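You operate a simulated robot arm through the tools that you are given. There is no shell and no other tool. Be economical: measure what you need, move in short steps, check, and stop when the job is done.

You are at the controls of a simulated robot arm. One attempt, no reset.

TASK
Load the yellow-tipped bobbin, then the green-tipped one, on the turntable; step it on after each.
Fine: switch the checker on; one step each time.

It is judged by the outcome, as a careful person would: the job done as asked, and still so three seconds after it is handed in. It fails if anything else is knocked over, pushed out of place, dropped, spilled or broken.

THE ROBOT
A 6-joint arm with a two-finger parallel gripper, fixed in place. Base frame: the origin is at the foot of the arm, x ahead of it, y to its left, z up; the work surface is at about z = 0.81. Units: m, degrees, N and s.
With the tool pointing down near the work surface it reaches from about 0.26 to 0.68 m from the base axis. Its first joint turns from -66.0 to 66.0 degrees. Payload 2.9 kg.
The TCP is the grasp point between the finger pads, 0.03 m short of the fingertips. In the tool frame z runs along the fingers and y along their closing line. The gripper opens to 0.11 m. The fingers are 0.02 m wide and 0.01 m thick; the gripper's body (0.048 by 0.112 m) begins 0.055 m behind the TCP.
Orientation is that of the tool frame in the base frame, as [roll, pitch, yaw] about the fixed x, y, z axes, in that order (R = Rz(yaw) Ry(pitch) Rx(roll)). With the fingers straight down and closing along the base's y, the tool's x points along the base's -x, its y along +y and its z along -z.

THE INTERFACE
- The arm moves only by the tool send_rows. Its argument "increments" is a list of rows, each an object of numbers (a shift or turn left out is 0, a gripper value left out holds the last): "x", "y", "z": the shift along the base's x, y, z in m; "ax", "ay", "az": the turn, a rotation vector about the base's x, y, z in degrees. In form: [{"x": .., "y": .., "z": .., "ax": .., "ay": .., "az": ..}, ...]. A call has 1 to 20 rows; each row shifts and turns the commanded pose from where the row before left it. "jaw" is the closure, from 0 (fully open) to 1 (shut), set as the call begins (left out, the last holds). Each row takes 0.2 s and may step no farther than 0.05 m and 8.6 degrees from the row before; otherwise, or with a gripper value out of range, the whole call is refused. A pose out of reach is approached as far as the arm can. The call stops where the force on the tool passes 90 N (or 10 N more than at its start, if that is more) or the arm is blocked; 0.2 s more then pass. The fingers move at their own pace (about 0.108 m/s each) and stop on an object; they squeeze with about 22 N. The grip force told is the motor's: it shows also when the fingers shut on nothing. Time passes only in rows, and 0.2 s behind the last, so rows that do not move let the fingers close. It gives the time, the measured TCP pose, the force on the tool (base axes), the opening and the grip force at its end, in the units of the frame above (readings bear some noise).
- Cameras (640 x 400 px; columns grow to the right, rows downward): "scene" is fixed at [0.0611, 0.4275, 1.4117]; the picture's right is [-0.78, -0.62, 0.00], its down [-0.27, 0.34, -0.90] and it looks along [0.56, -0.71, -0.43] (base axes); focal length 287 px, centre (320, 200). "wrist" rides on the gripper at [0.072, 0.017, -0.103] in the tool frame; the picture's right is [-0.23, 0.97, 0.00], its down [-0.76, -0.18, -0.62] and it looks along [-0.61, -0.14, 0.78] (tool axes); focal length 222 px, centre (320, 200). There is no depth. A picture from a camera that has moved, and an enlarged one, comes with that camera's place and axes in the base frame and with its lens. The place of the scene camera against the robot may be out by one fixed shift of up to 0.025 m in any direction.
- camera(camera): a new picture of that camera. The clock stands still meanwhile.
- zoom(camera, box): a new picture of the part [left, top, right, bottom] of that camera's present view, enlarged. The clock stands still meanwhile.
- hand_in(): hands the job in; it is judged then, once.

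Work in short steps. Places have to be worked out from the pictures, the camera data and where the tool is seen: move nearer, look again, correct. Check each grasp and each placing, and mend what went wrong. You have 120 turns and 84 pictures in all, those below and enlarged ones among them. Open the gripper and draw the arm clear of the work before you hand the job in, unless the task says otherwise; then end with one line.

The tools are called after "Request:" by a JSON object that holds its "op" and its "data". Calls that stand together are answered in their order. send_rows: Moves the arm, as the interface text tells. Its arguments: {"type":"object","properties":{"increments":{"type":"array"},"jaw":{"type":"number"}},"required":["increments"]} The other tools are called the same way: camera (camera) takes a picture; zoom (camera, box) takes an enlarged picture of a part of a camera's view; hand_in () hands the job in.

At the start:

```text
time_s: 0.0
tcp_pos: [0.4215, -0.1787, 1.2209]
tool_rot: [-179.9, 0.1, 180.0]
force: [-0.5, -0.6, 0.6]
opening: 0.11
grip_force: 0.0
```

scene: 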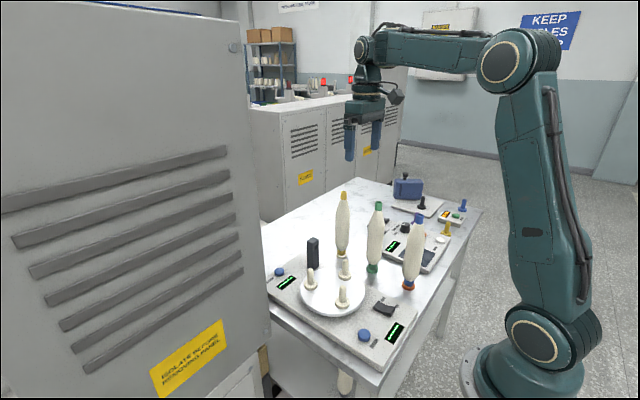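
wrist: 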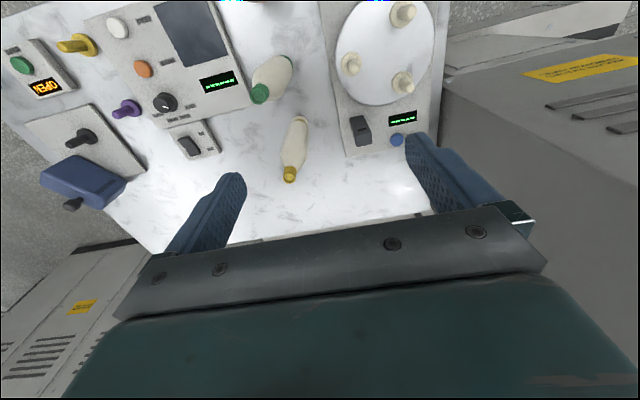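

I'll look closely at the bench before moving anything.

Request:
{"op": "zoom", "data": {"camera": "scene", "box": [250, 220, 430, 370]}}

Request:
{"op": "zoom", "data": {"camera": "scene", "box": [360, 165, 490, 280]}}

Request:
{"op": "zoom", "data": {"camera": "wrist", "box": [0, 0, 250, 220]}}

Request:
{"op": "zoom", "data": {"camera": "wrist", "box": [230, 0, 450, 190]}}

```text
2.67 times, centred on (340, 295) of scene
camera zoom: at [0.0611, 0.4275, 1.4117], right [-0.78, -0.62, 0.0], down [-0.27, 0.34, -0.9], along [0.56, -0.71, -0.43], focal length 765 px, centre (267, -53)
```

zoom: 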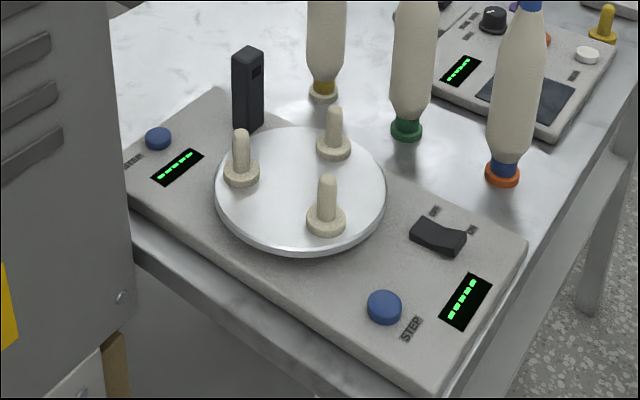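

```text
3.48 times, centred on (425, 222) of scene
camera zoom: at [0.0611, 0.4275, 1.4117], right [-0.78, -0.62, 0.0], down [-0.27, 0.34, -0.9], along [0.56, -0.71, -0.43], focal length 998 px, centre (-45, 122)
```

zoom: 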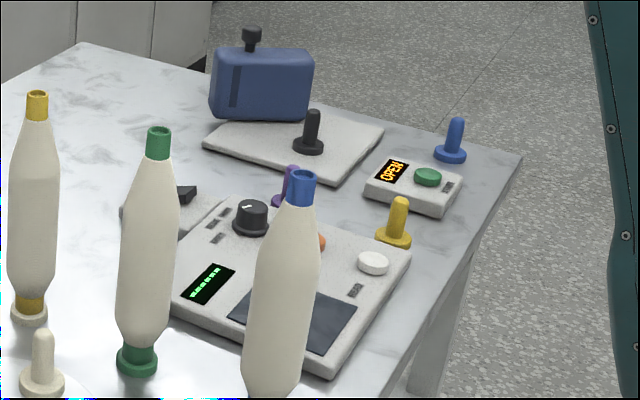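

```text
1.82 times, centred on (125, 110) of wrist
camera zoom: at [0.3506, -0.1612, 1.324], right [0.23, 0.97, 0.0], down [0.76, -0.18, 0.62], along [0.61, -0.14, -0.78], focal length 404 px, centre (674, 364)
```

zoom: 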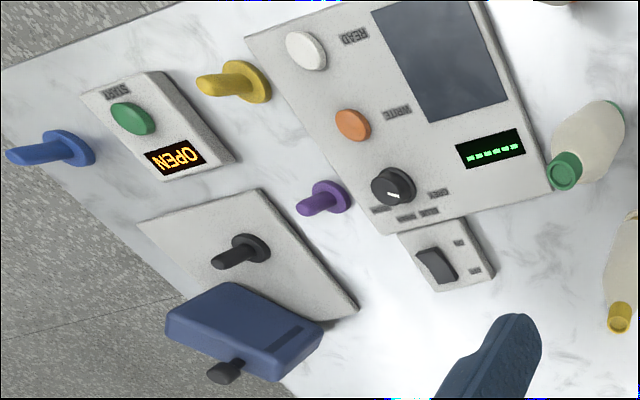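

```text
2.11 times, centred on (340, 95) of wrist
camera zoom: at [0.3506, -0.1612, 1.324], right [0.23, 0.97, 0.0], down [0.76, -0.18, 0.62], along [0.61, -0.14, -0.78], focal length 468 px, centre (278, 421)
```

zoom: 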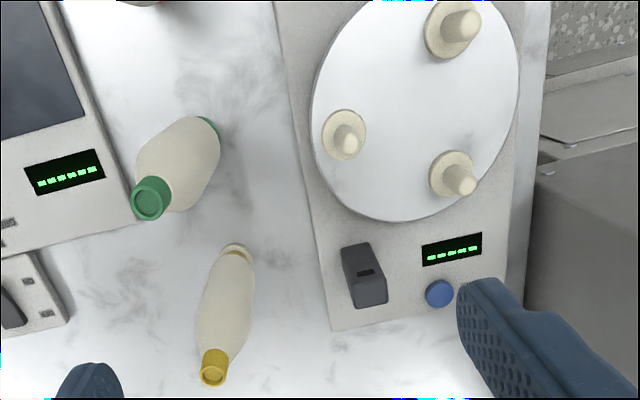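

Labels matter here: I'll zoom tighter on the switches and displays from both cameras.

Request:
{"op": "zoom", "data": {"camera": "scene", "box": [350, 285, 410, 350]}}

Request:
{"op": "zoom", "data": {"camera": "scene", "box": [262, 230, 330, 300]}}

Request:
{"op": "zoom", "data": {"camera": "wrist", "box": [130, 80, 220, 160]}}

```text
6.15 times, centred on (380, 318) of scene
camera zoom: at [0.0611, 0.4275, 1.4117], right [-0.78, -0.62, 0.0], down [-0.27, 0.34, -0.9], along [0.56, -0.71, -0.43], focal length 1765 px, centre (-49, -523)
```

zoom: 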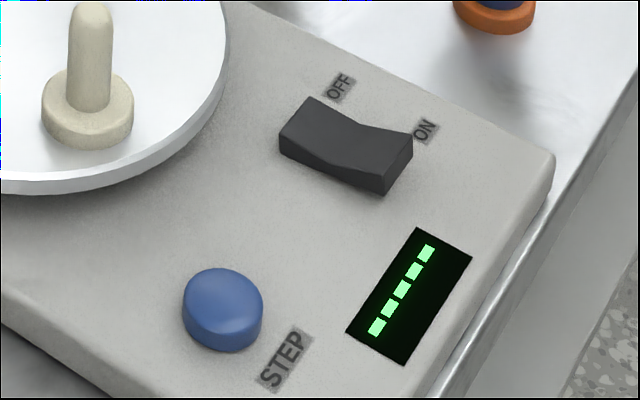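

```text
5.71 times, centred on (296, 265) of scene
camera zoom: at [0.0611, 0.4275, 1.4117], right [-0.78, -0.62, 0.0], down [-0.27, 0.34, -0.9], along [0.56, -0.71, -0.43], focal length 1639 px, centre (457, -171)
```

zoom: 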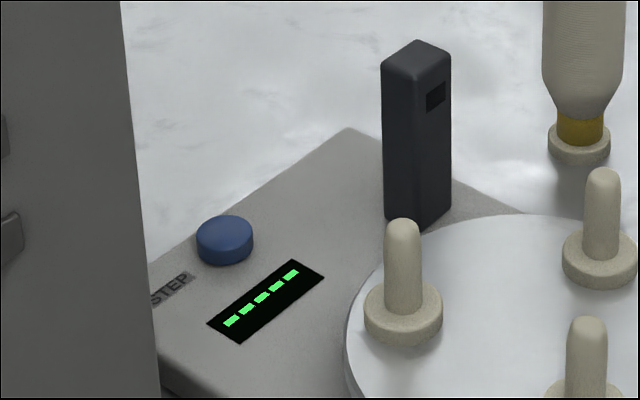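

```text
5.00 times, centred on (175, 120) of wrist
camera zoom: at [0.3506, -0.1612, 1.324], right [0.23, 0.97, 0.0], down [0.76, -0.18, 0.62], along [0.61, -0.14, -0.78], focal length 1111 px, centre (1045, 600)
```

zoom: 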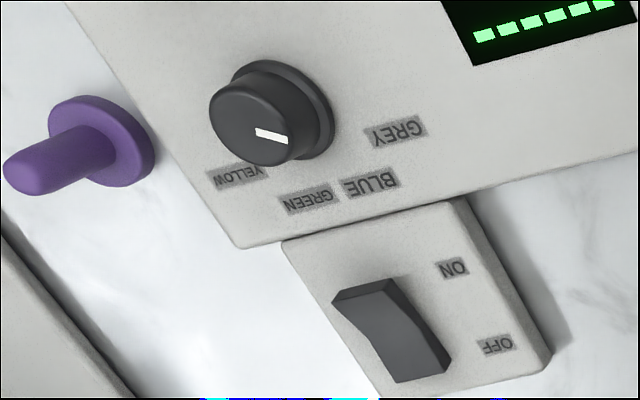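

The turntable plate has STEP buttons at both ends, plus an ON/OFF rocker and a sensor post, which is probably the checker. I put the yellow bobbin at about (0.51, -0.24) and the table centre at about (0.42, -0.055). I'll bring the wrist camera over the plate for a closer look.

Request:
{"op": "send_rows", "data": {"increments": [{"x": -0.03, "y": 0.03}, {"x": -0.03, "y": 0.03}, {"x": -0.03, "y": 0.03}, {"x": -0.02, "y": 0.03}, {"z": 0}]}}

Request:
{"op": "camera", "data": {"camera": "wrist"}}

Request:
{"op": "camera", "data": {"camera": "scene"}}

```text
time_s: 1.2
tcp_pos: [0.3124, -0.0599, 1.2209]
tool_rot: [179.9, -0.1, -180.0]
force: [0.2, -0.7, -0.5]
opening: 0.11
grip_force: 0.1
```

```text
74 pictures are left
camera wrist: at [0.2409, -0.0417, 1.3242], right [0.23, 0.97, 0.0], down [0.76, -0.18, 0.62], along [0.61, -0.14, -0.78], focal length 222 px, centre (320, 200)
```

wrist: 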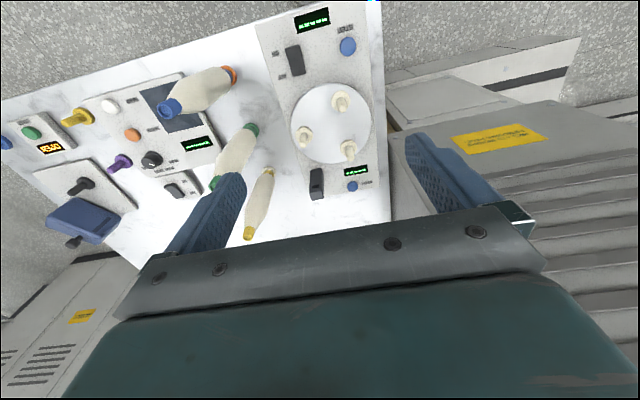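

```text
73 pictures are left
```

scene: 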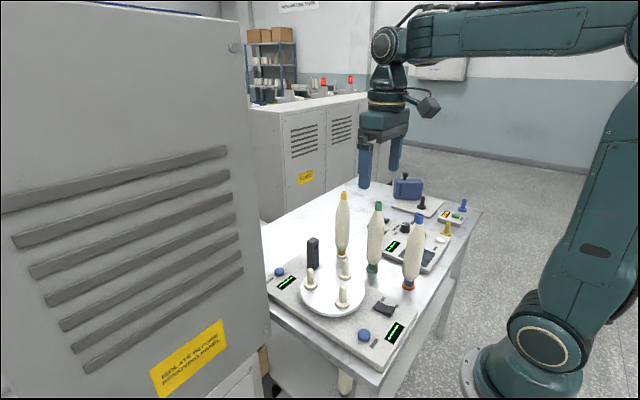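

Request:
{"op": "zoom", "data": {"camera": "wrist", "box": [250, 0, 390, 90]}}

Request:
{"op": "zoom", "data": {"camera": "wrist", "box": [260, 75, 400, 205]}}

```text
4.44 times, centred on (320, 45) of wrist
camera zoom: at [0.2409, -0.0417, 1.3242], right [0.23, 0.97, 0.0], down [0.76, -0.18, 0.62], along [0.61, -0.14, -0.78], focal length 987 px, centre (320, 889)
```

zoom: 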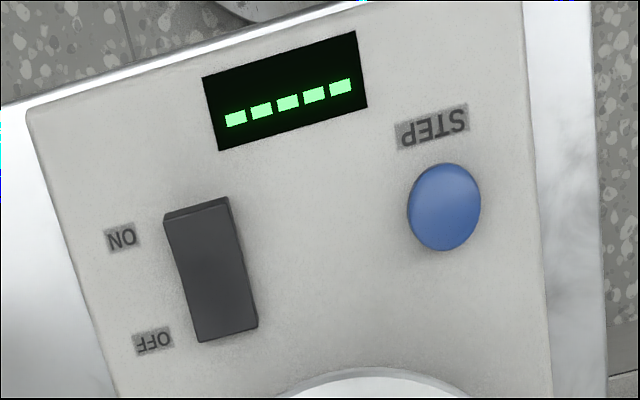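

```text
3.08 times, centred on (330, 140) of wrist
camera zoom: at [0.2409, -0.0417, 1.3242], right [0.23, 0.97, 0.0], down [0.76, -0.18, 0.62], along [0.61, -0.14, -0.78], focal length 684 px, centre (289, 385)
```

zoom: 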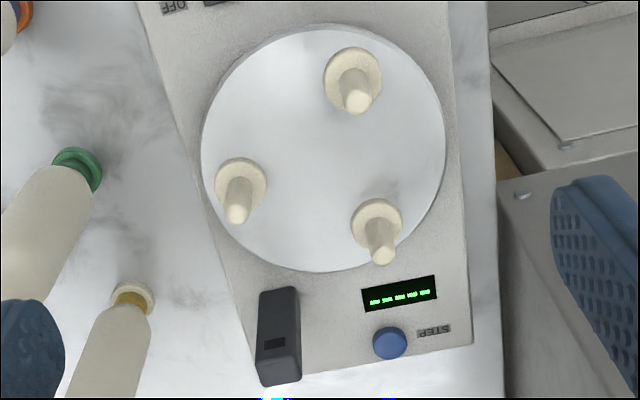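

The pegs are at about (0.374,-0.028), (0.426,-0.120) and (0.477,-0.028). The plate rocker's ON end is at about (0.270,-0.097). I'll shut the jaw and move to above the ON end.

Request:
{"op": "send_rows", "data": {"increments": [{"x": -0.022, "y": -0.018, "z": -0.03}, {"x": -0.021, "y": -0.019, "z": -0.04}, {"z": -0.05}, {"z": -0.05}, {"z": -0.05}, {"z": -0.04}, {"z": -0.02}, {"z": 0}], "jaw": 1}}

Request:
{"op": "camera", "data": {"camera": "wrist"}}

Request:
{"op": "zoom", "data": {"camera": "scene", "box": [330, 230, 450, 350]}}

```text
time_s: 3.0
tcp_pos: [0.269, -0.0944, 0.9423]
tool_rot: [-179.9, 0.0, -179.9]
force: [0.4, 0.3, -0.1]
opening: 0.0001
grip_force: 22.4
```

```text
70 pictures are left
camera wrist: at [0.1976, -0.0777, 1.0443], right [0.23, 0.97, 0.0], down [0.76, -0.18, 0.62], along [0.61, -0.14, -0.78], focal length 222 px, centre (320, 200)
```

wrist: 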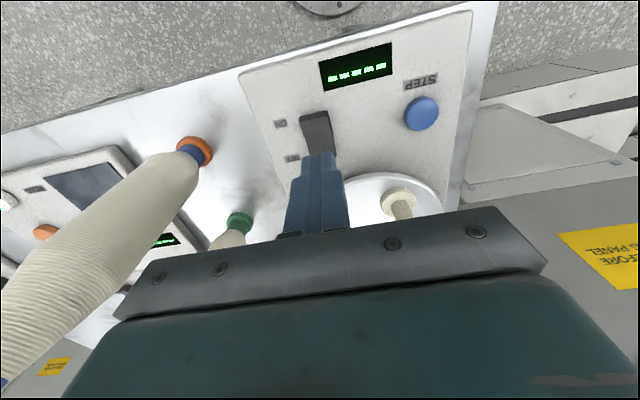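

```text
3.33 times, centred on (390, 290) of scene
camera zoom: at [0.0611, 0.4275, 1.4117], right [-0.78, -0.62, 0.0], down [-0.27, 0.34, -0.9], along [0.56, -0.71, -0.43], focal length 956 px, centre (87, -100)
```

zoom: 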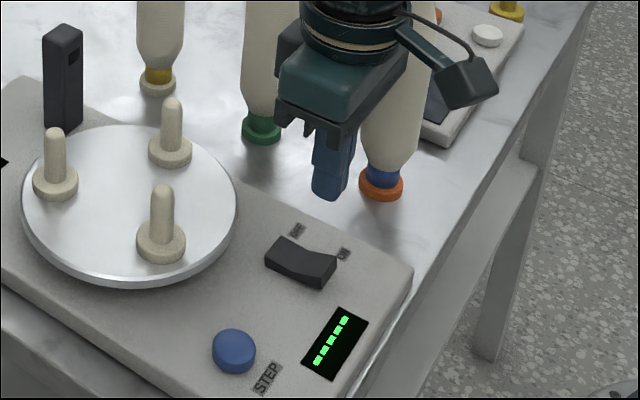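

The tip is just above the ON half. I'll trim the position and come down in small steps until it touches.

Request:
{"op": "send_rows", "data": {"increments": [{"x": -0.004, "y": -0.0025, "z": -0.03}, {"z": -0.012}, {"z": -0.004}, {"z": -0.004}, {"z": -0.003}, {"z": -0.003}, {"z": 0}]}}

Request:
{"op": "camera", "data": {"camera": "wrist"}}

Request:
{"op": "zoom", "data": {"camera": "scene", "box": [330, 230, 450, 350]}}

```text
time_s: 4.6
tcp_pos: [0.2646, -0.0988, 0.8855]
tool_rot: [-180.0, 0.0, 180.0]
force: [0.1, 0.1, 0.5]
opening: 0.0
grip_force: 22.5
```

```text
68 pictures are left
camera wrist: at [0.1935, -0.0804, 0.9876], right [0.23, 0.97, 0.0], down [0.76, -0.18, 0.62], along [0.61, -0.14, -0.78], focal length 222 px, centre (320, 200)
```

wrist: 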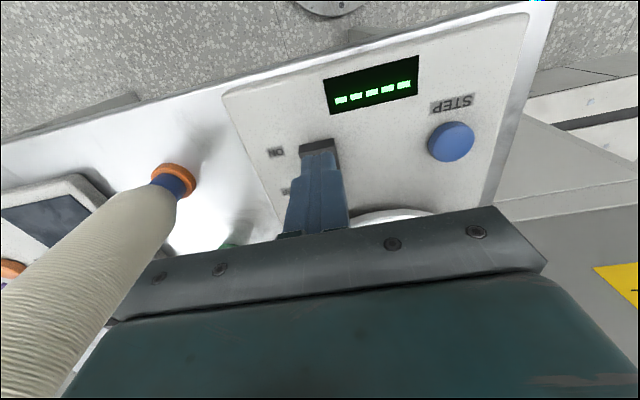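

```text
3.33 times, centred on (390, 290) of scene
camera zoom: at [0.0611, 0.4275, 1.4117], right [-0.78, -0.62, 0.0], down [-0.27, 0.34, -0.9], along [0.56, -0.71, -0.43], focal length 956 px, centre (87, -100)
```

zoom: 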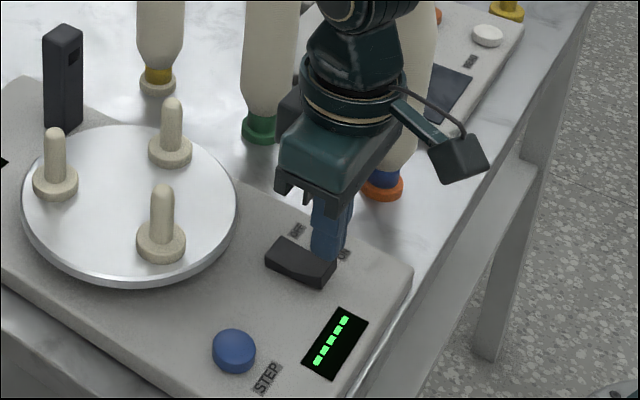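

Request:
{"op": "zoom", "data": {"camera": "wrist", "box": [260, 120, 380, 220]}}

Request:
{"op": "zoom", "data": {"camera": "scene", "box": [365, 280, 415, 320]}}

```text
4.00 times, centred on (320, 170) of wrist
camera zoom: at [0.1935, -0.0804, 0.9876], right [0.23, 0.97, 0.0], down [0.76, -0.18, 0.62], along [0.61, -0.14, -0.78], focal length 888 px, centre (320, 320)
```

zoom: 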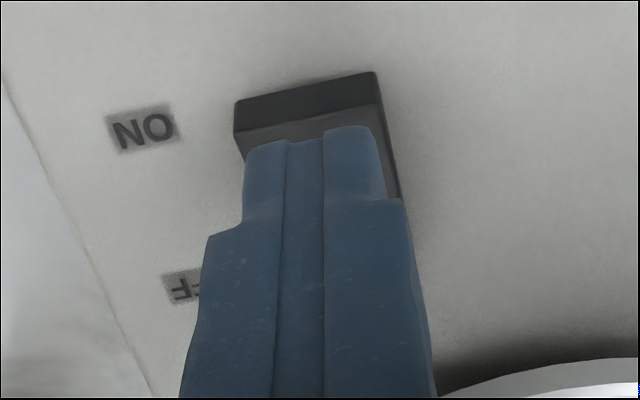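

```text
10.00 times, centred on (390, 300) of scene
camera zoom: at [0.0611, 0.4275, 1.4117], right [-0.78, -0.62, 0.0], down [-0.27, 0.34, -0.9], along [0.56, -0.71, -0.43], focal length 2868 px, centre (-380, -800)
```

zoom: 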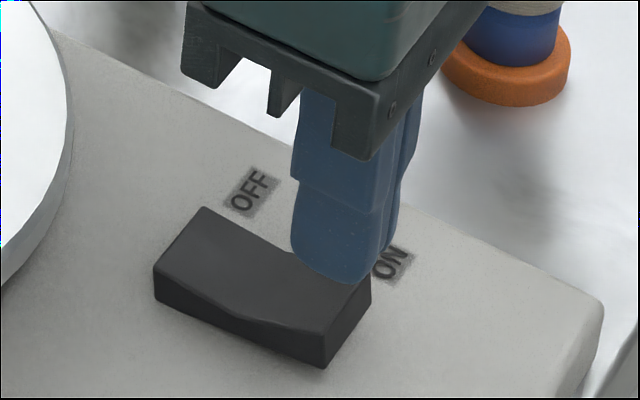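

The finger is hovering right over the ON half, so I'll press down gently.

Request:
{"op": "send_rows", "data": {"increments": [{"z": -0.003}, {"z": -0.003}, {"z": -0.003}, {"z": 0}]}}

Request:
{"op": "zoom", "data": {"camera": "scene", "box": [260, 240, 420, 350]}}

```text
time_s: 5.6
tcp_pos: [0.2647, -0.0979, 0.8754]
tool_rot: [-180.0, 0.0, -180.0]
force: [-1.1, -0.1, 0.5]
opening: 0.0001
grip_force: 22.2
```

```text
3.64 times, centred on (340, 295) of scene
camera zoom: at [0.0611, 0.4275, 1.4117], right [-0.78, -0.62, 0.0], down [-0.27, 0.34, -0.9], along [0.56, -0.71, -0.43], focal length 1043 px, centre (247, -146)
```

zoom: 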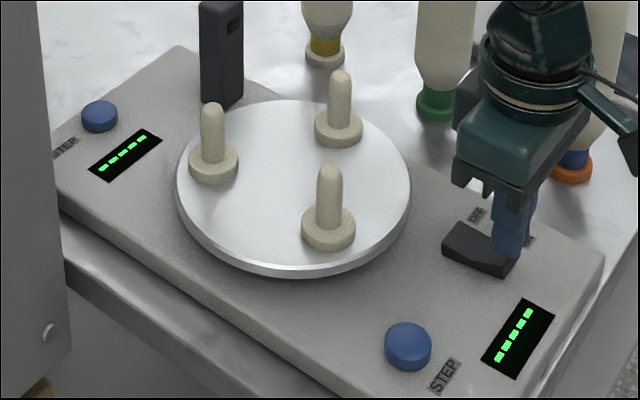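

Request:
{"op": "send_rows", "data": {"increments": [{"z": -0.002}, {"z": -0.002}, {"z": -0.002}, {"z": 0}]}}

Request:
{"op": "zoom", "data": {"camera": "scene", "box": [350, 270, 420, 340]}}

```text
time_s: 6.6
tcp_pos: [0.2653, -0.0987, 0.8697]
tool_rot: [179.9, 0.0, 180.0]
force: [-0.5, 0.0, -0.5]
opening: 0.0
grip_force: 21.9
```

```text
5.71 times, centred on (385, 305) of scene
camera zoom: at [0.0611, 0.4275, 1.4117], right [-0.78, -0.62, 0.0], down [-0.27, 0.34, -0.9], along [0.56, -0.71, -0.43], focal length 1639 px, centre (-51, -400)
```

zoom: 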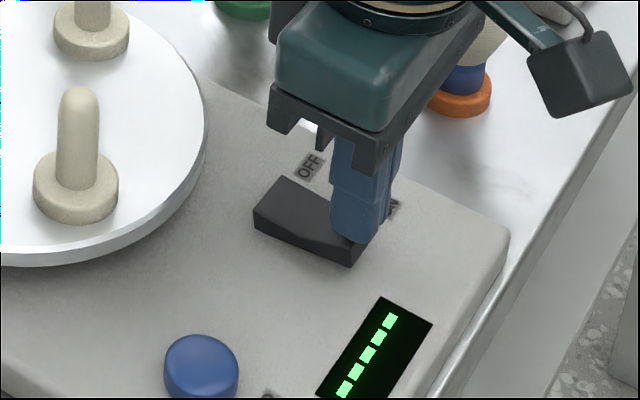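

No contact yet, so I'll keep lowering it.

Request:
{"op": "send_rows", "data": {"increments": [{"z": -0.002}, {"z": -0.002}, {"z": -0.002}, {"z": 0}]}}

Request:
{"op": "zoom", "data": {"camera": "scene", "box": [350, 270, 420, 340]}}

```text
time_s: 7.6
tcp_pos: [0.2648, -0.0975, 0.864]
tool_rot: [-179.9, 0.1, 179.9]
force: [-7.3, 2.4, 35.7]
opening: 0.0
grip_force: 21.9
```

```text
5.71 times, centred on (385, 305) of scene
camera zoom: at [0.0606, 0.4276, 1.4116], right [-0.78, -0.62, 0.0], down [-0.27, 0.34, -0.9], along [0.56, -0.71, -0.43], focal length 1639 px, centre (-51, -400)
```

zoom: 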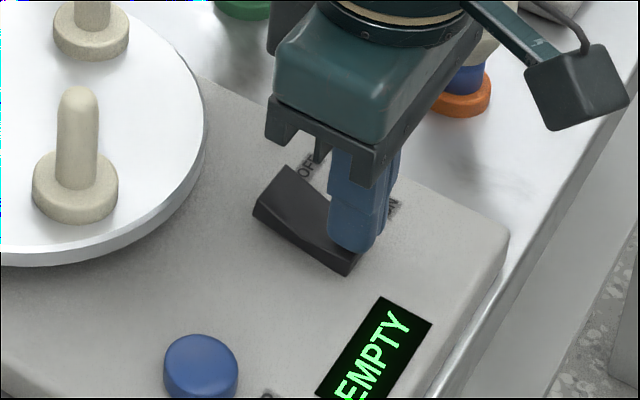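

The rocker flipped and the display now reads "EMPTY", so the checker is on. I'll lift away and look at both displays.

Request:
{"op": "send_rows", "data": {"increments": [{"z": 0.01}, {"z": 0.04}, {"z": 0.05}, {"z": 0.05}, {"z": 0.05}, {"z": 0}]}}

Request:
{"op": "zoom", "data": {"camera": "scene", "box": [260, 230, 430, 350]}}

Request:
{"op": "camera", "data": {"camera": "wrist"}}

```text
time_s: 9.0
tcp_pos: [0.2663, -0.0998, 1.0634]
tool_rot: [180.0, 0.0, 180.0]
force: [0.8, 0.0, -0.3]
opening: 0.0
grip_force: 22.0
```

```text
3.33 times, centred on (345, 290) of scene
camera zoom: at [0.0611, 0.4275, 1.4117], right [-0.78, -0.62, 0.0], down [-0.27, 0.34, -0.9], along [0.56, -0.71, -0.43], focal length 956 px, centre (237, -100)
```

zoom: 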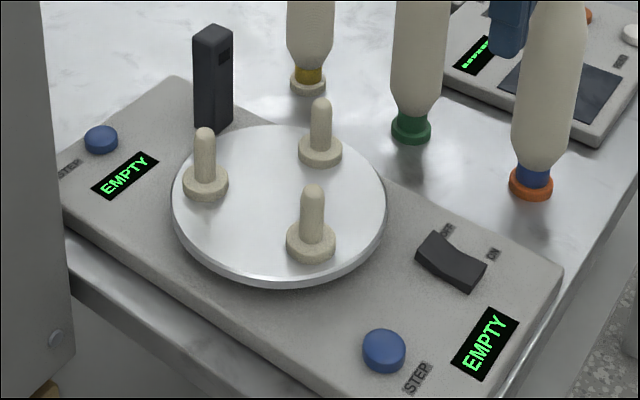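

```text
60 pictures are left
camera wrist: at [0.1941, -0.082, 1.1654], right [0.23, 0.97, 0.0], down [0.76, -0.18, 0.62], along [0.61, -0.14, -0.78], focal length 222 px, centre (320, 200)
```

wrist: 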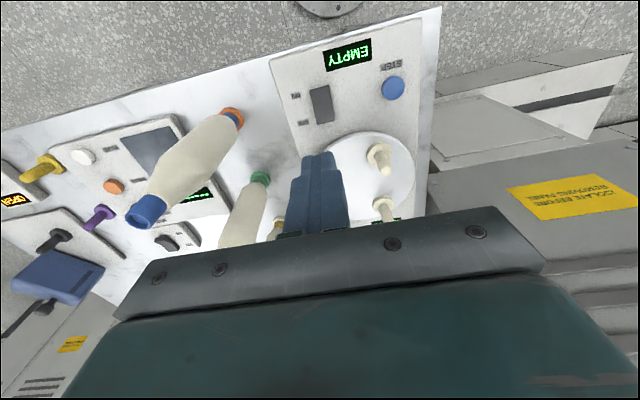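

Both displays read EMPTY. Next is the yellow bobbin: I'll rise, open the jaw and stop short of it to refine its position.

Request:
{"op": "send_rows", "data": {"increments": [{"z": 0.05}, {"z": 0.04}, {"x": 0.03, "y": -0.02}, {"x": 0.04, "y": -0.03}, {"x": 0.04, "y": -0.03}, {"x": 0.04, "y": -0.03}, {"x": 0.024, "y": -0.022}, {"z": 0}], "jaw": 0}}

Request:
{"op": "camera", "data": {"camera": "wrist"}}

Request:
{"op": "camera", "data": {"camera": "scene"}}

```text
time_s: 10.8
tcp_pos: [0.4398, -0.2327, 1.1535]
tool_rot: [-180.0, -0.1, -180.0]
force: [-0.5, -0.6, -0.2]
opening: 0.1103
grip_force: 0.0
```

```text
59 pictures are left
camera wrist: at [0.3685, -0.2144, 1.2562], right [0.23, 0.97, 0.0], down [0.76, -0.18, 0.62], along [0.61, -0.14, -0.78], focal length 222 px, centre (320, 200)
```

wrist: 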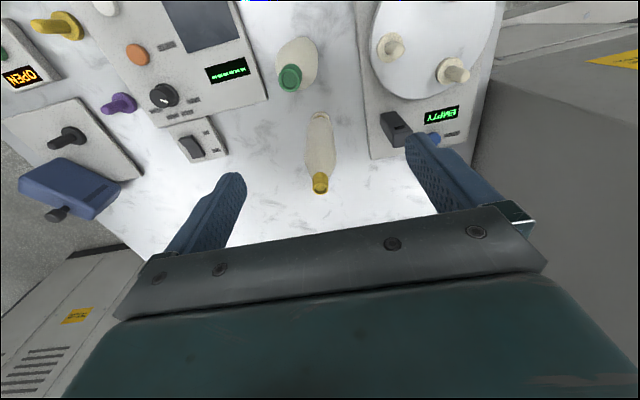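

```text
58 pictures are left
```

scene: 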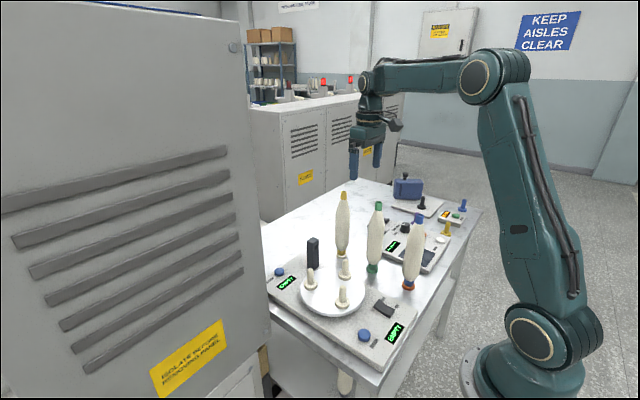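

The yellow tip refines to about (0.511, -0.246), with its top near z 1.045. I'll move above it and descend with the jaw open.

Request:
{"op": "send_rows", "data": {"increments": [{"x": 0.036, "y": -0.006}, {"x": 0.035, "y": -0.007}, {"z": -0.04}, {"z": -0.04}, {"z": -0.03}, {"z": 0}]}}

Request:
{"op": "camera", "data": {"camera": "wrist"}}

Request:
{"op": "zoom", "data": {"camera": "scene", "box": [300, 130, 420, 280]}}

```text
time_s: 12.2
tcp_pos: [0.5104, -0.2438, 1.0436]
tool_rot: [-180.0, 0.1, 180.0]
force: [0.3, 0.2, -1.3]
opening: 0.1098
grip_force: 0.1
```

```text
57 pictures are left
camera wrist: at [0.4382, -0.2255, 1.1466], right [0.23, 0.97, 0.0], down [0.76, -0.18, 0.62], along [0.61, -0.14, -0.78], focal length 222 px, centre (320, 200)
```

wrist: 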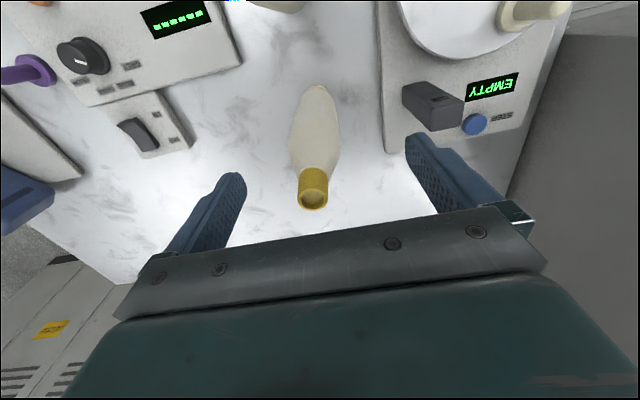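

```text
2.67 times, centred on (360, 205) of scene
camera zoom: at [0.0611, 0.4275, 1.4117], right [-0.78, -0.62, 0.0], down [-0.27, 0.34, -0.9], along [0.56, -0.71, -0.43], focal length 765 px, centre (213, 187)
```

zoom: 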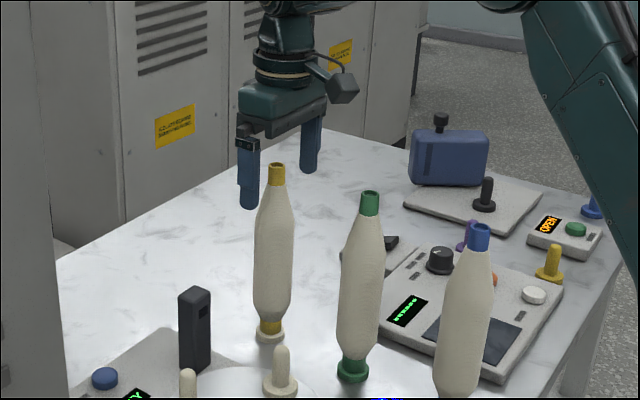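

The tip is centred between the fingers, with its top at about z 1.05. I'll lower 37 mm and close.

Request:
{"op": "send_rows", "data": {"increments": [{"y": -0.002, "z": -0.02}, {"z": -0.017}, {"z": 0}]}}

Request:
{"op": "send_rows", "data": {"increments": [{"z": 0}, {"z": 0}, {"z": 0}, {"z": 0}], "jaw": 1}}

Request:
{"op": "zoom", "data": {"camera": "scene", "box": [300, 130, 420, 280]}}

```text
time_s: 13.0
tcp_pos: [0.5097, -0.2447, 1.0068]
tool_rot: [-179.9, 0.0, 180.0]
force: [0.1, -0.7, -0.2]
opening: 0.1098
grip_force: 0.1
```

```text
time_s: 14.0
tcp_pos: [0.5097, -0.2442, 1.0065]
tool_rot: [-180.0, 0.0, 179.9]
force: [0.0, 0.9, 1.1]
opening: 0.0436
grip_force: 21.5
```

```text
2.67 times, centred on (360, 205) of scene
camera zoom: at [0.061, 0.4275, 1.4117], right [-0.78, -0.62, 0.0], down [-0.27, 0.34, -0.9], along [0.56, -0.71, -0.43], focal length 765 px, centre (213, 187)
```

zoom: 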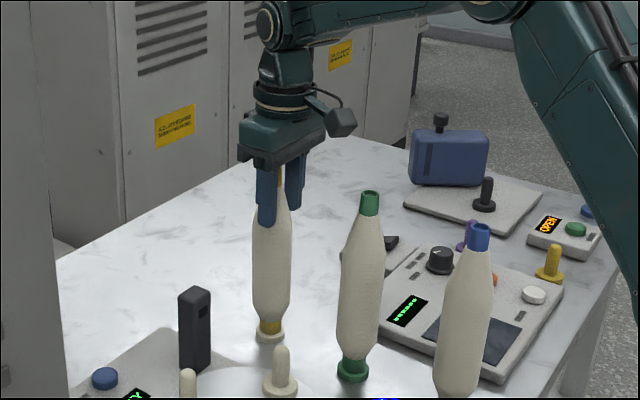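

Held at 44 mm opening. I'll lift slowly and check that the bobbin rises.

Request:
{"op": "send_rows", "data": {"increments": [{"z": 0.01}, {"z": 0.02}, {"z": 0.03}, {"z": 0.04}, {"z": 0.04}, {"z": 0}]}}

Request:
{"op": "camera", "data": {"camera": "scene"}}

Request:
{"op": "camera", "data": {"camera": "wrist"}}

```text
time_s: 15.4
tcp_pos: [0.5116, -0.2449, 1.1484]
tool_rot: [179.9, -0.1, 179.9]
force: [0.8, -0.5, -1.8]
opening: 0.0434
grip_force: 21.7
```

```text
54 pictures are left
```

scene: 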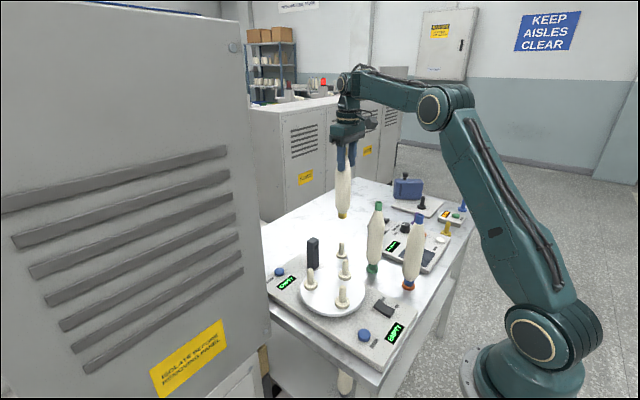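

```text
53 pictures are left
camera wrist: at [0.4393, -0.2271, 1.2514], right [0.23, 0.97, 0.0], down [0.76, -0.18, 0.62], along [0.61, -0.14, -0.78], focal length 222 px, centre (320, 200)
```

wrist: 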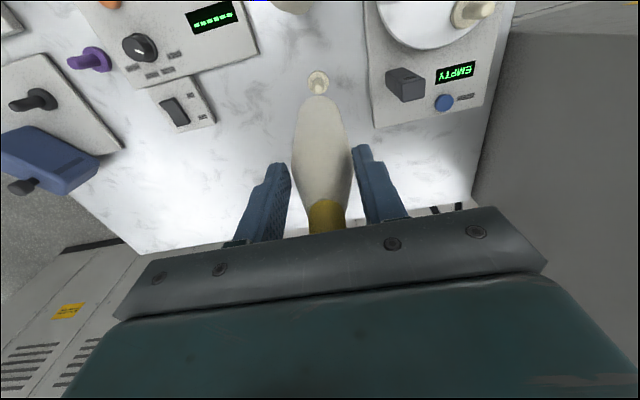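

It's lifted cleanly off its table peg. That peg's position in the wrist picture is exactly what "aligned above a peg" looks like, so I'll zoom on it as a reference, and on the turntable in the scene view.

Request:
{"op": "zoom", "data": {"camera": "wrist", "box": [270, 50, 370, 130]}}

Request:
{"op": "zoom", "data": {"camera": "scene", "box": [290, 170, 390, 320]}}

```text
5.00 times, centred on (320, 90) of wrist
camera zoom: at [0.4393, -0.2271, 1.2514], right [0.23, 0.97, 0.0], down [0.76, -0.18, 0.62], along [0.61, -0.14, -0.78], focal length 1111 px, centre (320, 750)
```

zoom: 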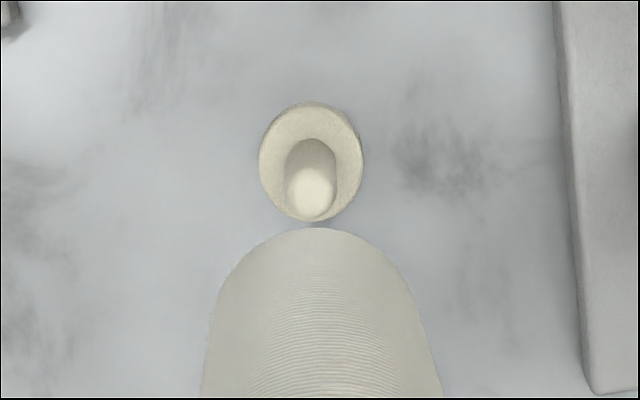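

```text
2.67 times, centred on (340, 245) of scene
camera zoom: at [0.0611, 0.4275, 1.4117], right [-0.78, -0.62, 0.0], down [-0.27, 0.34, -0.9], along [0.56, -0.71, -0.43], focal length 765 px, centre (267, 80)
```

zoom: 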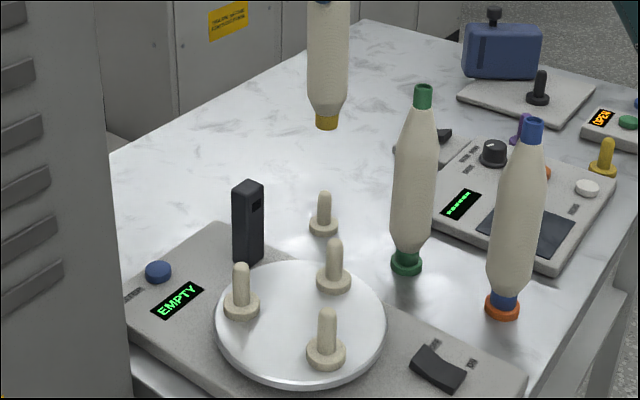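

I'll move the bobbin over the turntable peg on the -y side, keeping it high.

Request:
{"op": "send_rows", "data": {"increments": [{"z": 0.035}, {"x": -0.017, "y": 0.025}, {"x": -0.021, "y": 0.03}, {"x": -0.021, "y": 0.03}, {"x": -0.017, "y": 0.025}, {"x": -0.01, "y": 0.015}, {"z": 0}, {"z": 0}]}}

Request:
{"op": "camera", "data": {"camera": "wrist"}}

Request:
{"op": "zoom", "data": {"camera": "scene", "box": [290, 170, 390, 320]}}

```text
time_s: 17.2
tcp_pos: [0.4239, -0.1196, 1.1814]
tool_rot: [180.0, 0.0, 179.9]
force: [1.3, -0.1, -0.1]
opening: 0.043
grip_force: 22.1
```

```text
50 pictures are left
camera wrist: at [0.353, -0.1022, 1.2841], right [0.23, 0.97, 0.0], down [0.76, -0.18, 0.62], along [0.61, -0.14, -0.78], focal length 222 px, centre (320, 200)
```

wrist: 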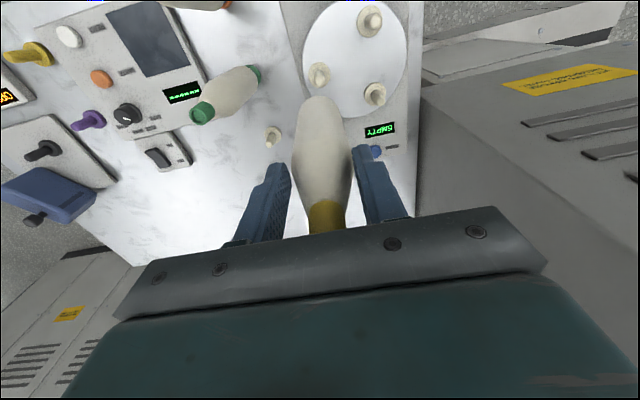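

```text
2.67 times, centred on (340, 245) of scene
camera zoom: at [0.0611, 0.4275, 1.4117], right [-0.78, -0.62, 0.0], down [-0.27, 0.34, -0.9], along [0.56, -0.71, -0.43], focal length 765 px, centre (267, 80)
```

zoom: 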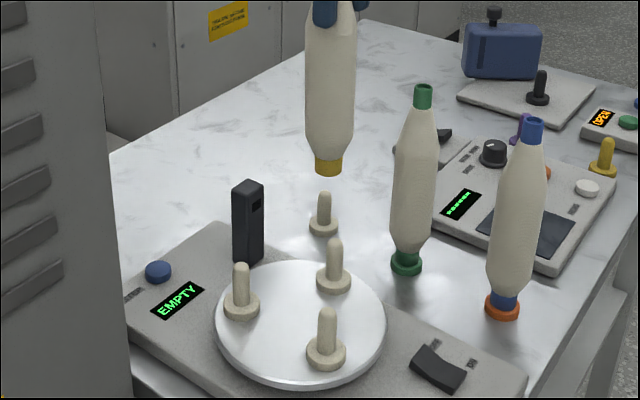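

Request:
{"op": "zoom", "data": {"camera": "wrist", "box": [270, 50, 370, 130]}}

```text
5.00 times, centred on (320, 90) of wrist
camera zoom: at [0.353, -0.1022, 1.2841], right [0.23, 0.97, 0.0], down [0.76, -0.18, 0.62], along [0.61, -0.14, -0.78], focal length 1111 px, centre (320, 750)
```

zoom: 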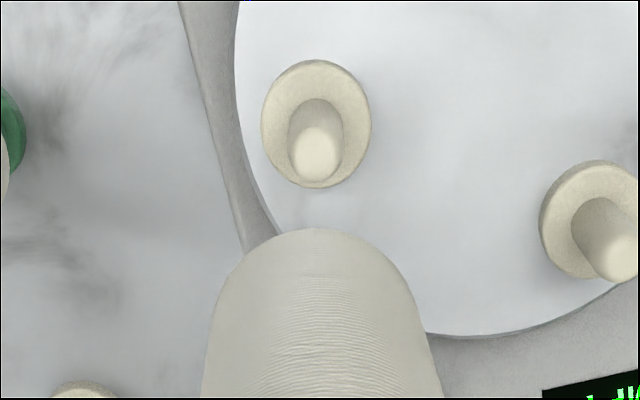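

Against the reference, the peg sits about 14 mm toward -x and 5 mm toward +y of the axis, and its flange is near z 0.87. I'll correct that and lower a little, staying above the peg top.

Request:
{"op": "send_rows", "data": {"increments": [{"x": -0.014, "y": 0.005, "z": -0.01}, {"z": -0.02}, {"z": -0.01}, {"z": 0}, {"z": 0}]}}

Request:
{"op": "zoom", "data": {"camera": "wrist", "box": [270, 50, 370, 130]}}

Request:
{"op": "zoom", "data": {"camera": "scene", "box": [310, 220, 380, 300]}}

```text
time_s: 18.4
tcp_pos: [0.4109, -0.1149, 1.1423]
tool_rot: [180.0, 0.0, -180.0]
force: [0.3, -0.6, -0.5]
opening: 0.0433
grip_force: 22.2
```

```text
5.00 times, centred on (320, 90) of wrist
camera zoom: at [0.3388, -0.0972, 1.2453], right [0.23, 0.97, 0.0], down [0.76, -0.18, 0.62], along [0.61, -0.14, -0.78], focal length 1111 px, centre (320, 750)
```

zoom: 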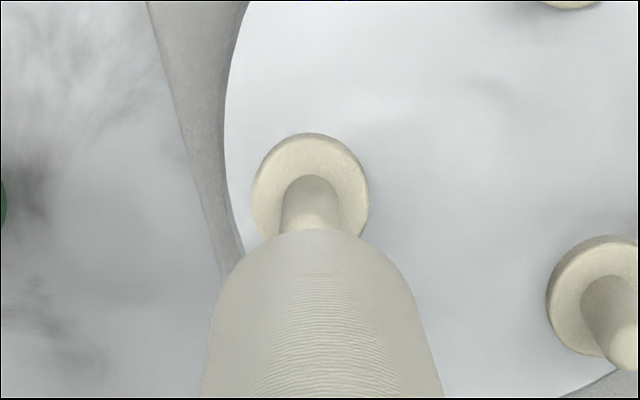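

```text
5.00 times, centred on (345, 260) of scene
camera zoom: at [0.0611, 0.4275, 1.4117], right [-0.78, -0.62, 0.0], down [-0.27, 0.34, -0.9], along [0.56, -0.71, -0.43], focal length 1434 px, centre (195, -100)
```

zoom: 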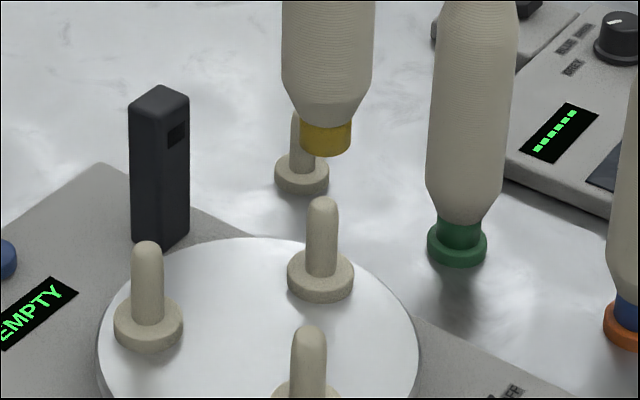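

The scene and wrist views both show the bobbin aligned within about 2 mm. I'll lower to just above the peg top and check.

Request:
{"op": "send_rows", "data": {"increments": [{"z": -0.015}, {"z": -0.012}, {"z": 0}, {"z": 0}]}}

Request:
{"op": "zoom", "data": {"camera": "scene", "box": [310, 220, 380, 300]}}

Request:
{"op": "zoom", "data": {"camera": "wrist", "box": [270, 50, 370, 130]}}

```text
time_s: 19.4
tcp_pos: [0.409, -0.1152, 1.1149]
tool_rot: [-180.0, 0.0, 180.0]
force: [0.3, 0.3, -1.0]
opening: 0.0431
grip_force: 21.8
```

```text
5.00 times, centred on (345, 260) of scene
camera zoom: at [0.0611, 0.4275, 1.4117], right [-0.78, -0.62, 0.0], down [-0.27, 0.34, -0.9], along [0.56, -0.71, -0.43], focal length 1434 px, centre (195, -100)
```

zoom: 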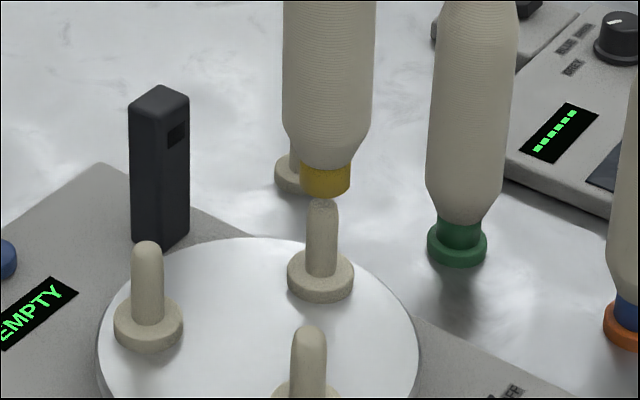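

```text
5.00 times, centred on (320, 90) of wrist
camera zoom: at [0.3381, -0.0981, 1.218], right [0.23, 0.97, 0.0], down [0.76, -0.18, 0.62], along [0.61, -0.14, -0.78], focal length 1111 px, centre (320, 750)
```

zoom: 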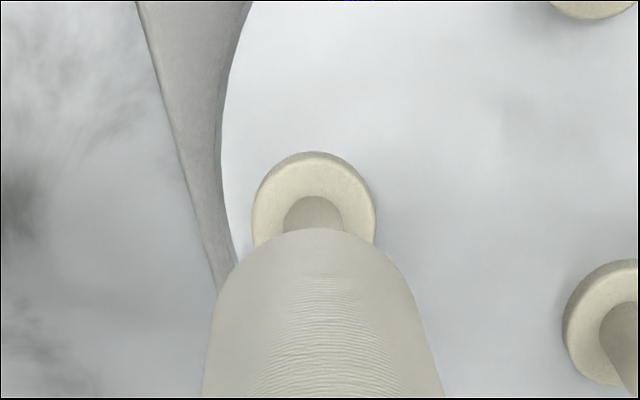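

Aligned to about 2 mm, and the peg has a rounded tip. I'll nudge +1.5 mm in x and lower slowly over the peg.

Request:
{"op": "send_rows", "data": {"increments": [{"x": 0.0015, "z": -0.004}, {"z": -0.006}, {"z": -0.006}, {"z": -0.006}, {"z": 0}]}}

Request:
{"op": "zoom", "data": {"camera": "scene", "box": [310, 220, 380, 300]}}

```text
time_s: 20.6
tcp_pos: [0.4114, -0.1157, 1.0936]
tool_rot: [-180.0, 0.0, -180.0]
force: [0.0, 0.0, -0.5]
opening: 0.0433
grip_force: 21.8
```

```text
5.00 times, centred on (345, 260) of scene
camera zoom: at [0.0611, 0.4275, 1.4117], right [-0.78, -0.62, 0.0], down [-0.27, 0.34, -0.9], along [0.56, -0.71, -0.43], focal length 1434 px, centre (195, -100)
```

zoom: 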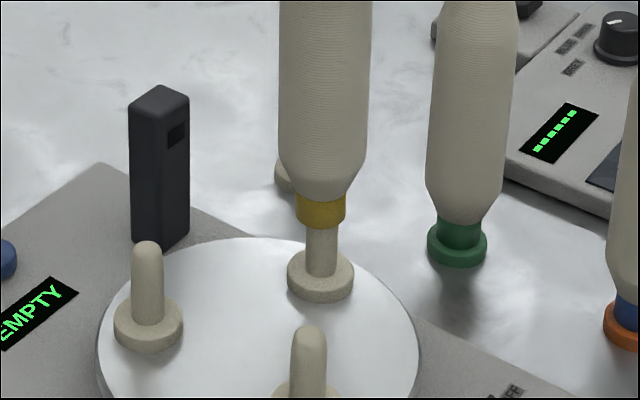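

The peg is inside the bore with no side force. I'll lower to the seat.

Request:
{"op": "send_rows", "data": {"increments": [{"z": -0.01}, {"z": -0.01}, {"z": -0.006}, {"z": -0.004}, {"z": -0.003}, {"z": 0}]}}

Request:
{"op": "zoom", "data": {"camera": "scene", "box": [310, 220, 380, 300]}}

```text
time_s: 22.0
tcp_pos: [0.4116, -0.1156, 1.059]
tool_rot: [-179.9, 0.0, -179.9]
force: [-0.4, 0.1, -1.8]
opening: 0.0432
grip_force: 22.7
```

```text
5.00 times, centred on (345, 260) of scene
camera zoom: at [0.0611, 0.4275, 1.4117], right [-0.78, -0.62, 0.0], down [-0.27, 0.34, -0.9], along [0.56, -0.71, -0.43], focal length 1434 px, centre (195, -100)
```

zoom: 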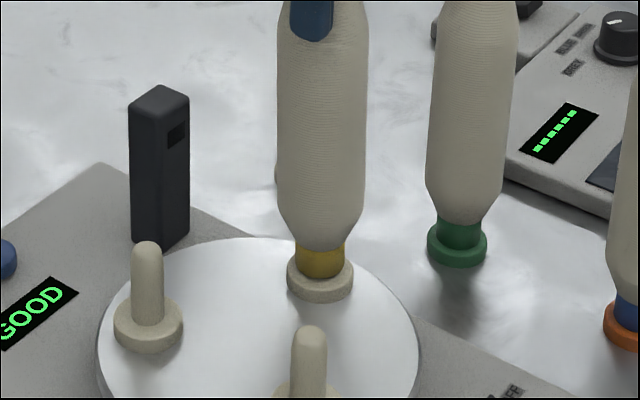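

The display reads "GOOD", so this is the load station. I'll settle the last few millimetres until it makes contact.

Request:
{"op": "send_rows", "data": {"increments": [{"z": -0.002}, {"z": -0.002}, {"z": -0.001}, {"z": 0}]}}

Request:
{"op": "zoom", "data": {"camera": "scene", "box": [310, 220, 380, 300]}}

```text
time_s: 23.0
tcp_pos: [0.4135, -0.1155, 1.0576]
tool_rot: [-180.0, 0.5, 179.9]
force: [-2.7, -2.3, 38.8]
opening: 0.0433
grip_force: 21.7
```

```text
5.00 times, centred on (345, 260) of scene
camera zoom: at [0.0605, 0.4276, 1.4117], right [-0.78, -0.62, 0.0], down [-0.27, 0.34, -0.9], along [0.56, -0.71, -0.43], focal length 1434 px, centre (195, -100)
```

zoom: 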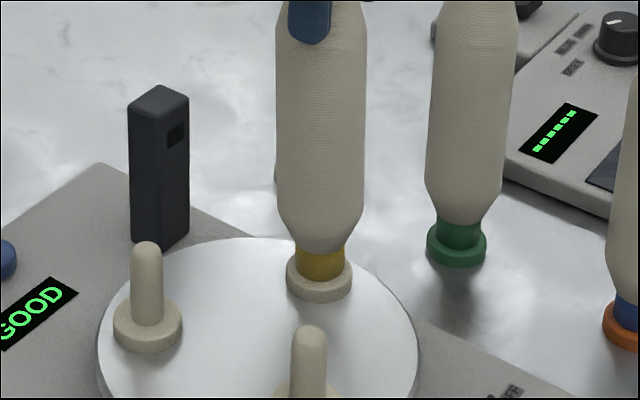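

It's seated (39 N contact). I'll ease off, open the jaw, and rise straight up.

Request:
{"op": "send_rows", "data": {"increments": [{"z": 0.003}, {"z": 0}]}}

Request:
{"op": "send_rows", "data": {"increments": [{"z": 0}, {"z": 0}, {"z": 0}, {"z": 0}], "jaw": 0}}

Request:
{"op": "send_rows", "data": {"increments": [{"z": 0.02}, {"z": 0.04}, {"z": 0.04}, {"z": 0.04}, {"z": 0}]}}

Request:
{"op": "camera", "data": {"camera": "scene"}}

Request:
{"op": "camera", "data": {"camera": "wrist"}}

```text
time_s: 23.6
tcp_pos: [0.4123, -0.1161, 1.0557]
tool_rot: [-180.0, 0.2, -180.0]
force: [4.7, -1.9, 15.2]
opening: 0.0431
grip_force: 22.1
```

```text
time_s: 24.6
tcp_pos: [0.4122, -0.1152, 1.0576]
tool_rot: [180.0, 0.0, 179.9]
force: [0.3, 0.3, 0.0]
opening: 0.1099
grip_force: 0.0
```

```text
time_s: 25.8
tcp_pos: [0.4146, -0.1148, 1.2001]
tool_rot: [179.9, -0.1, 180.0]
force: [0.4, -0.2, -0.4]
opening: 0.1099
grip_force: 0.1
```

```text
40 pictures are left
```

scene: 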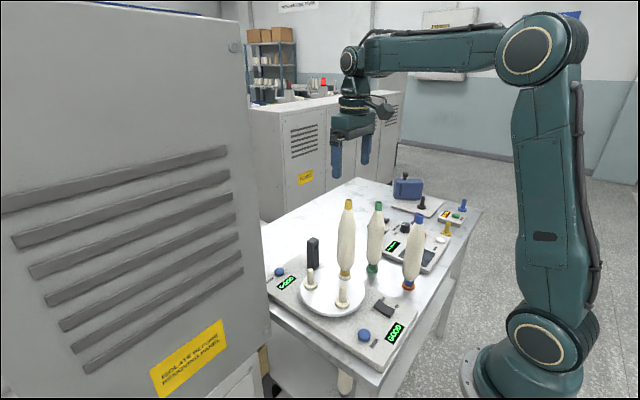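

```text
39 pictures are left
camera wrist: at [0.3414, -0.098, 1.3027], right [0.23, 0.97, 0.0], down [0.76, -0.18, 0.62], along [0.61, -0.14, -0.78], focal length 222 px, centre (320, 200)
```

wrist: 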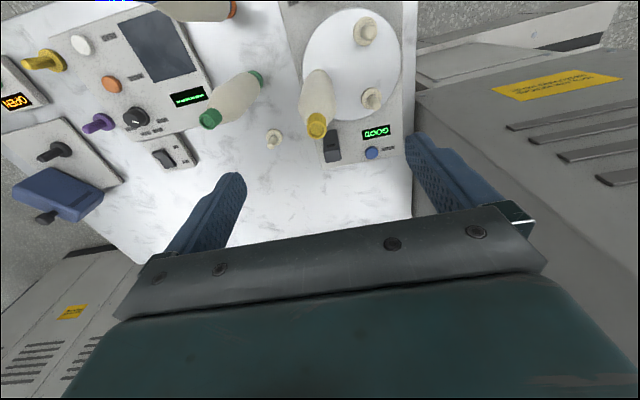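

Yellow is loaded and reads GOOD. For the step I'll use the far STEP button at about (0.58,-0.04). I'll turn the tool about 170° first, so the camera points away and the rotating bobbin can't hit it. I'll do the turn high up on the way there, with the jaw shut.

Request:
{"op": "send_rows", "data": {"increments": [{"az": 8.5, "x": 0.007, "y": 0.003}, {"az": 8.5, "x": 0.007, "y": 0.003}, {"az": 8.5, "x": 0.007, "y": 0.003}, {"az": 8.5, "x": 0.007, "y": 0.003}, {"az": 8.5, "x": 0.007, "y": 0.003}, {"az": 8.5, "x": 0.007, "y": 0.003}, {"az": 8.5, "x": 0.007, "y": 0.003}, {"az": 8.5, "x": 0.007, "y": 0.003}, {"az": 8.5, "x": 0.007, "y": 0.003}, {"az": 8.5, "x": 0.007, "y": 0.003}, {"az": 8.5, "x": 0.007, "y": 0.003}, {"az": 8.5, "x": 0.007, "y": 0.003}, {"az": 8.5, "x": 0.007, "y": 0.003}, {"az": 8.5, "x": 0.007, "y": 0.003}, {"az": 8.5, "x": 0.007, "y": 0.003}, {"az": 8.5, "x": 0.007, "y": 0.003}, {"az": 8.5, "x": 0.007, "y": 0.003}, {"az": 8.5, "x": 0.007, "y": 0.003}, {"az": 8.5, "x": 0.007, "y": 0.003}, {"az": 8.5, "x": 0.007, "y": 0.003}], "jaw": 1}}

Request:
{"op": "camera", "data": {"camera": "wrist"}}

```text
time_s: 30.0
tcp_pos: [0.5521, -0.056, 1.1976]
tool_rot: [179.7, -0.2, -9.8]
force: [-0.4, -0.8, 0.1]
opening: 0.0
grip_force: 21.6
```

```text
38 pictures are left
camera wrist: at [0.6215, -0.0831, 1.3012], right [-0.39, -0.92, 0.01], down [-0.72, 0.31, 0.62], along [-0.57, 0.24, -0.78], focal length 222 px, centre (320, 200)
```

wrist: 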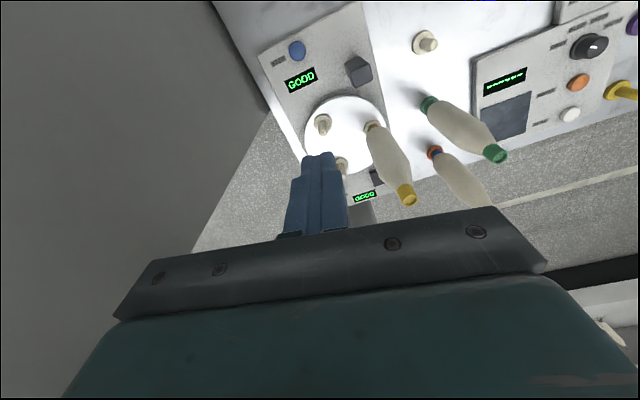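

The button looks to be at about (0.595,-0.036). I'll move over it and drop to z 0.95, then look again.

Request:
{"op": "send_rows", "data": {"increments": [{"x": 0.022, "y": 0.01, "z": -0.02}, {"x": 0.02, "y": 0.01, "z": -0.04}, {"z": -0.05}, {"z": -0.05}, {"z": -0.05}, {"z": -0.03}, {"z": 0}]}}

Request:
{"op": "camera", "data": {"camera": "wrist"}}

Request:
{"op": "zoom", "data": {"camera": "scene", "box": [250, 200, 370, 320]}}

```text
time_s: 31.6
tcp_pos: [0.5949, -0.0353, 0.9569]
tool_rot: [-179.6, 0.2, -10.3]
force: [-0.5, 0.6, -0.3]
opening: 0.0002
grip_force: 22.4
```

```text
37 pictures are left
camera wrist: at [0.6636, -0.0638, 1.0601], right [-0.4, -0.92, -0.01], down [-0.72, 0.31, 0.63], along [-0.57, 0.25, -0.78], focal length 222 px, centre (320, 200)
```

wrist: 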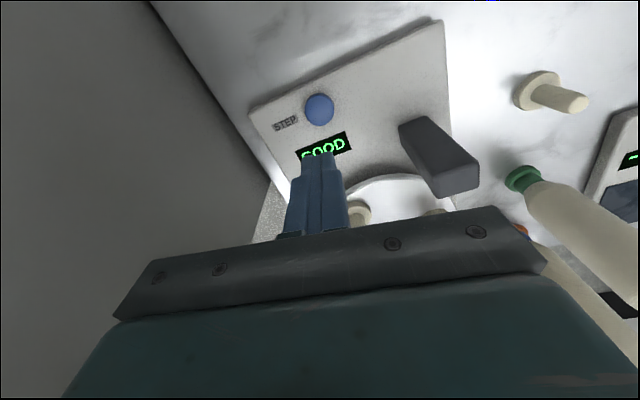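

```text
3.33 times, centred on (310, 260) of scene
camera zoom: at [0.0611, 0.4275, 1.4117], right [-0.78, -0.62, 0.0], down [-0.27, 0.34, -0.9], along [0.56, -0.71, -0.43], focal length 956 px, centre (353, 0)
```

zoom: 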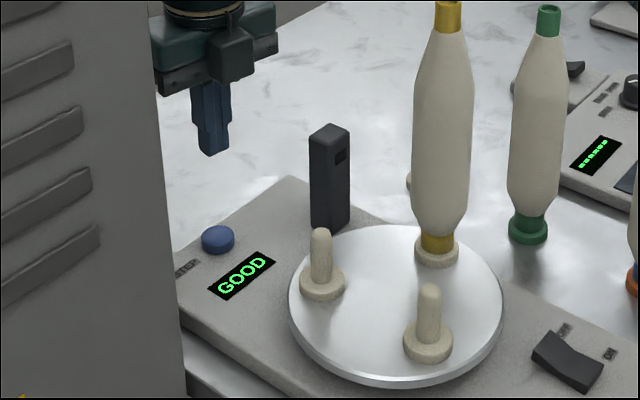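

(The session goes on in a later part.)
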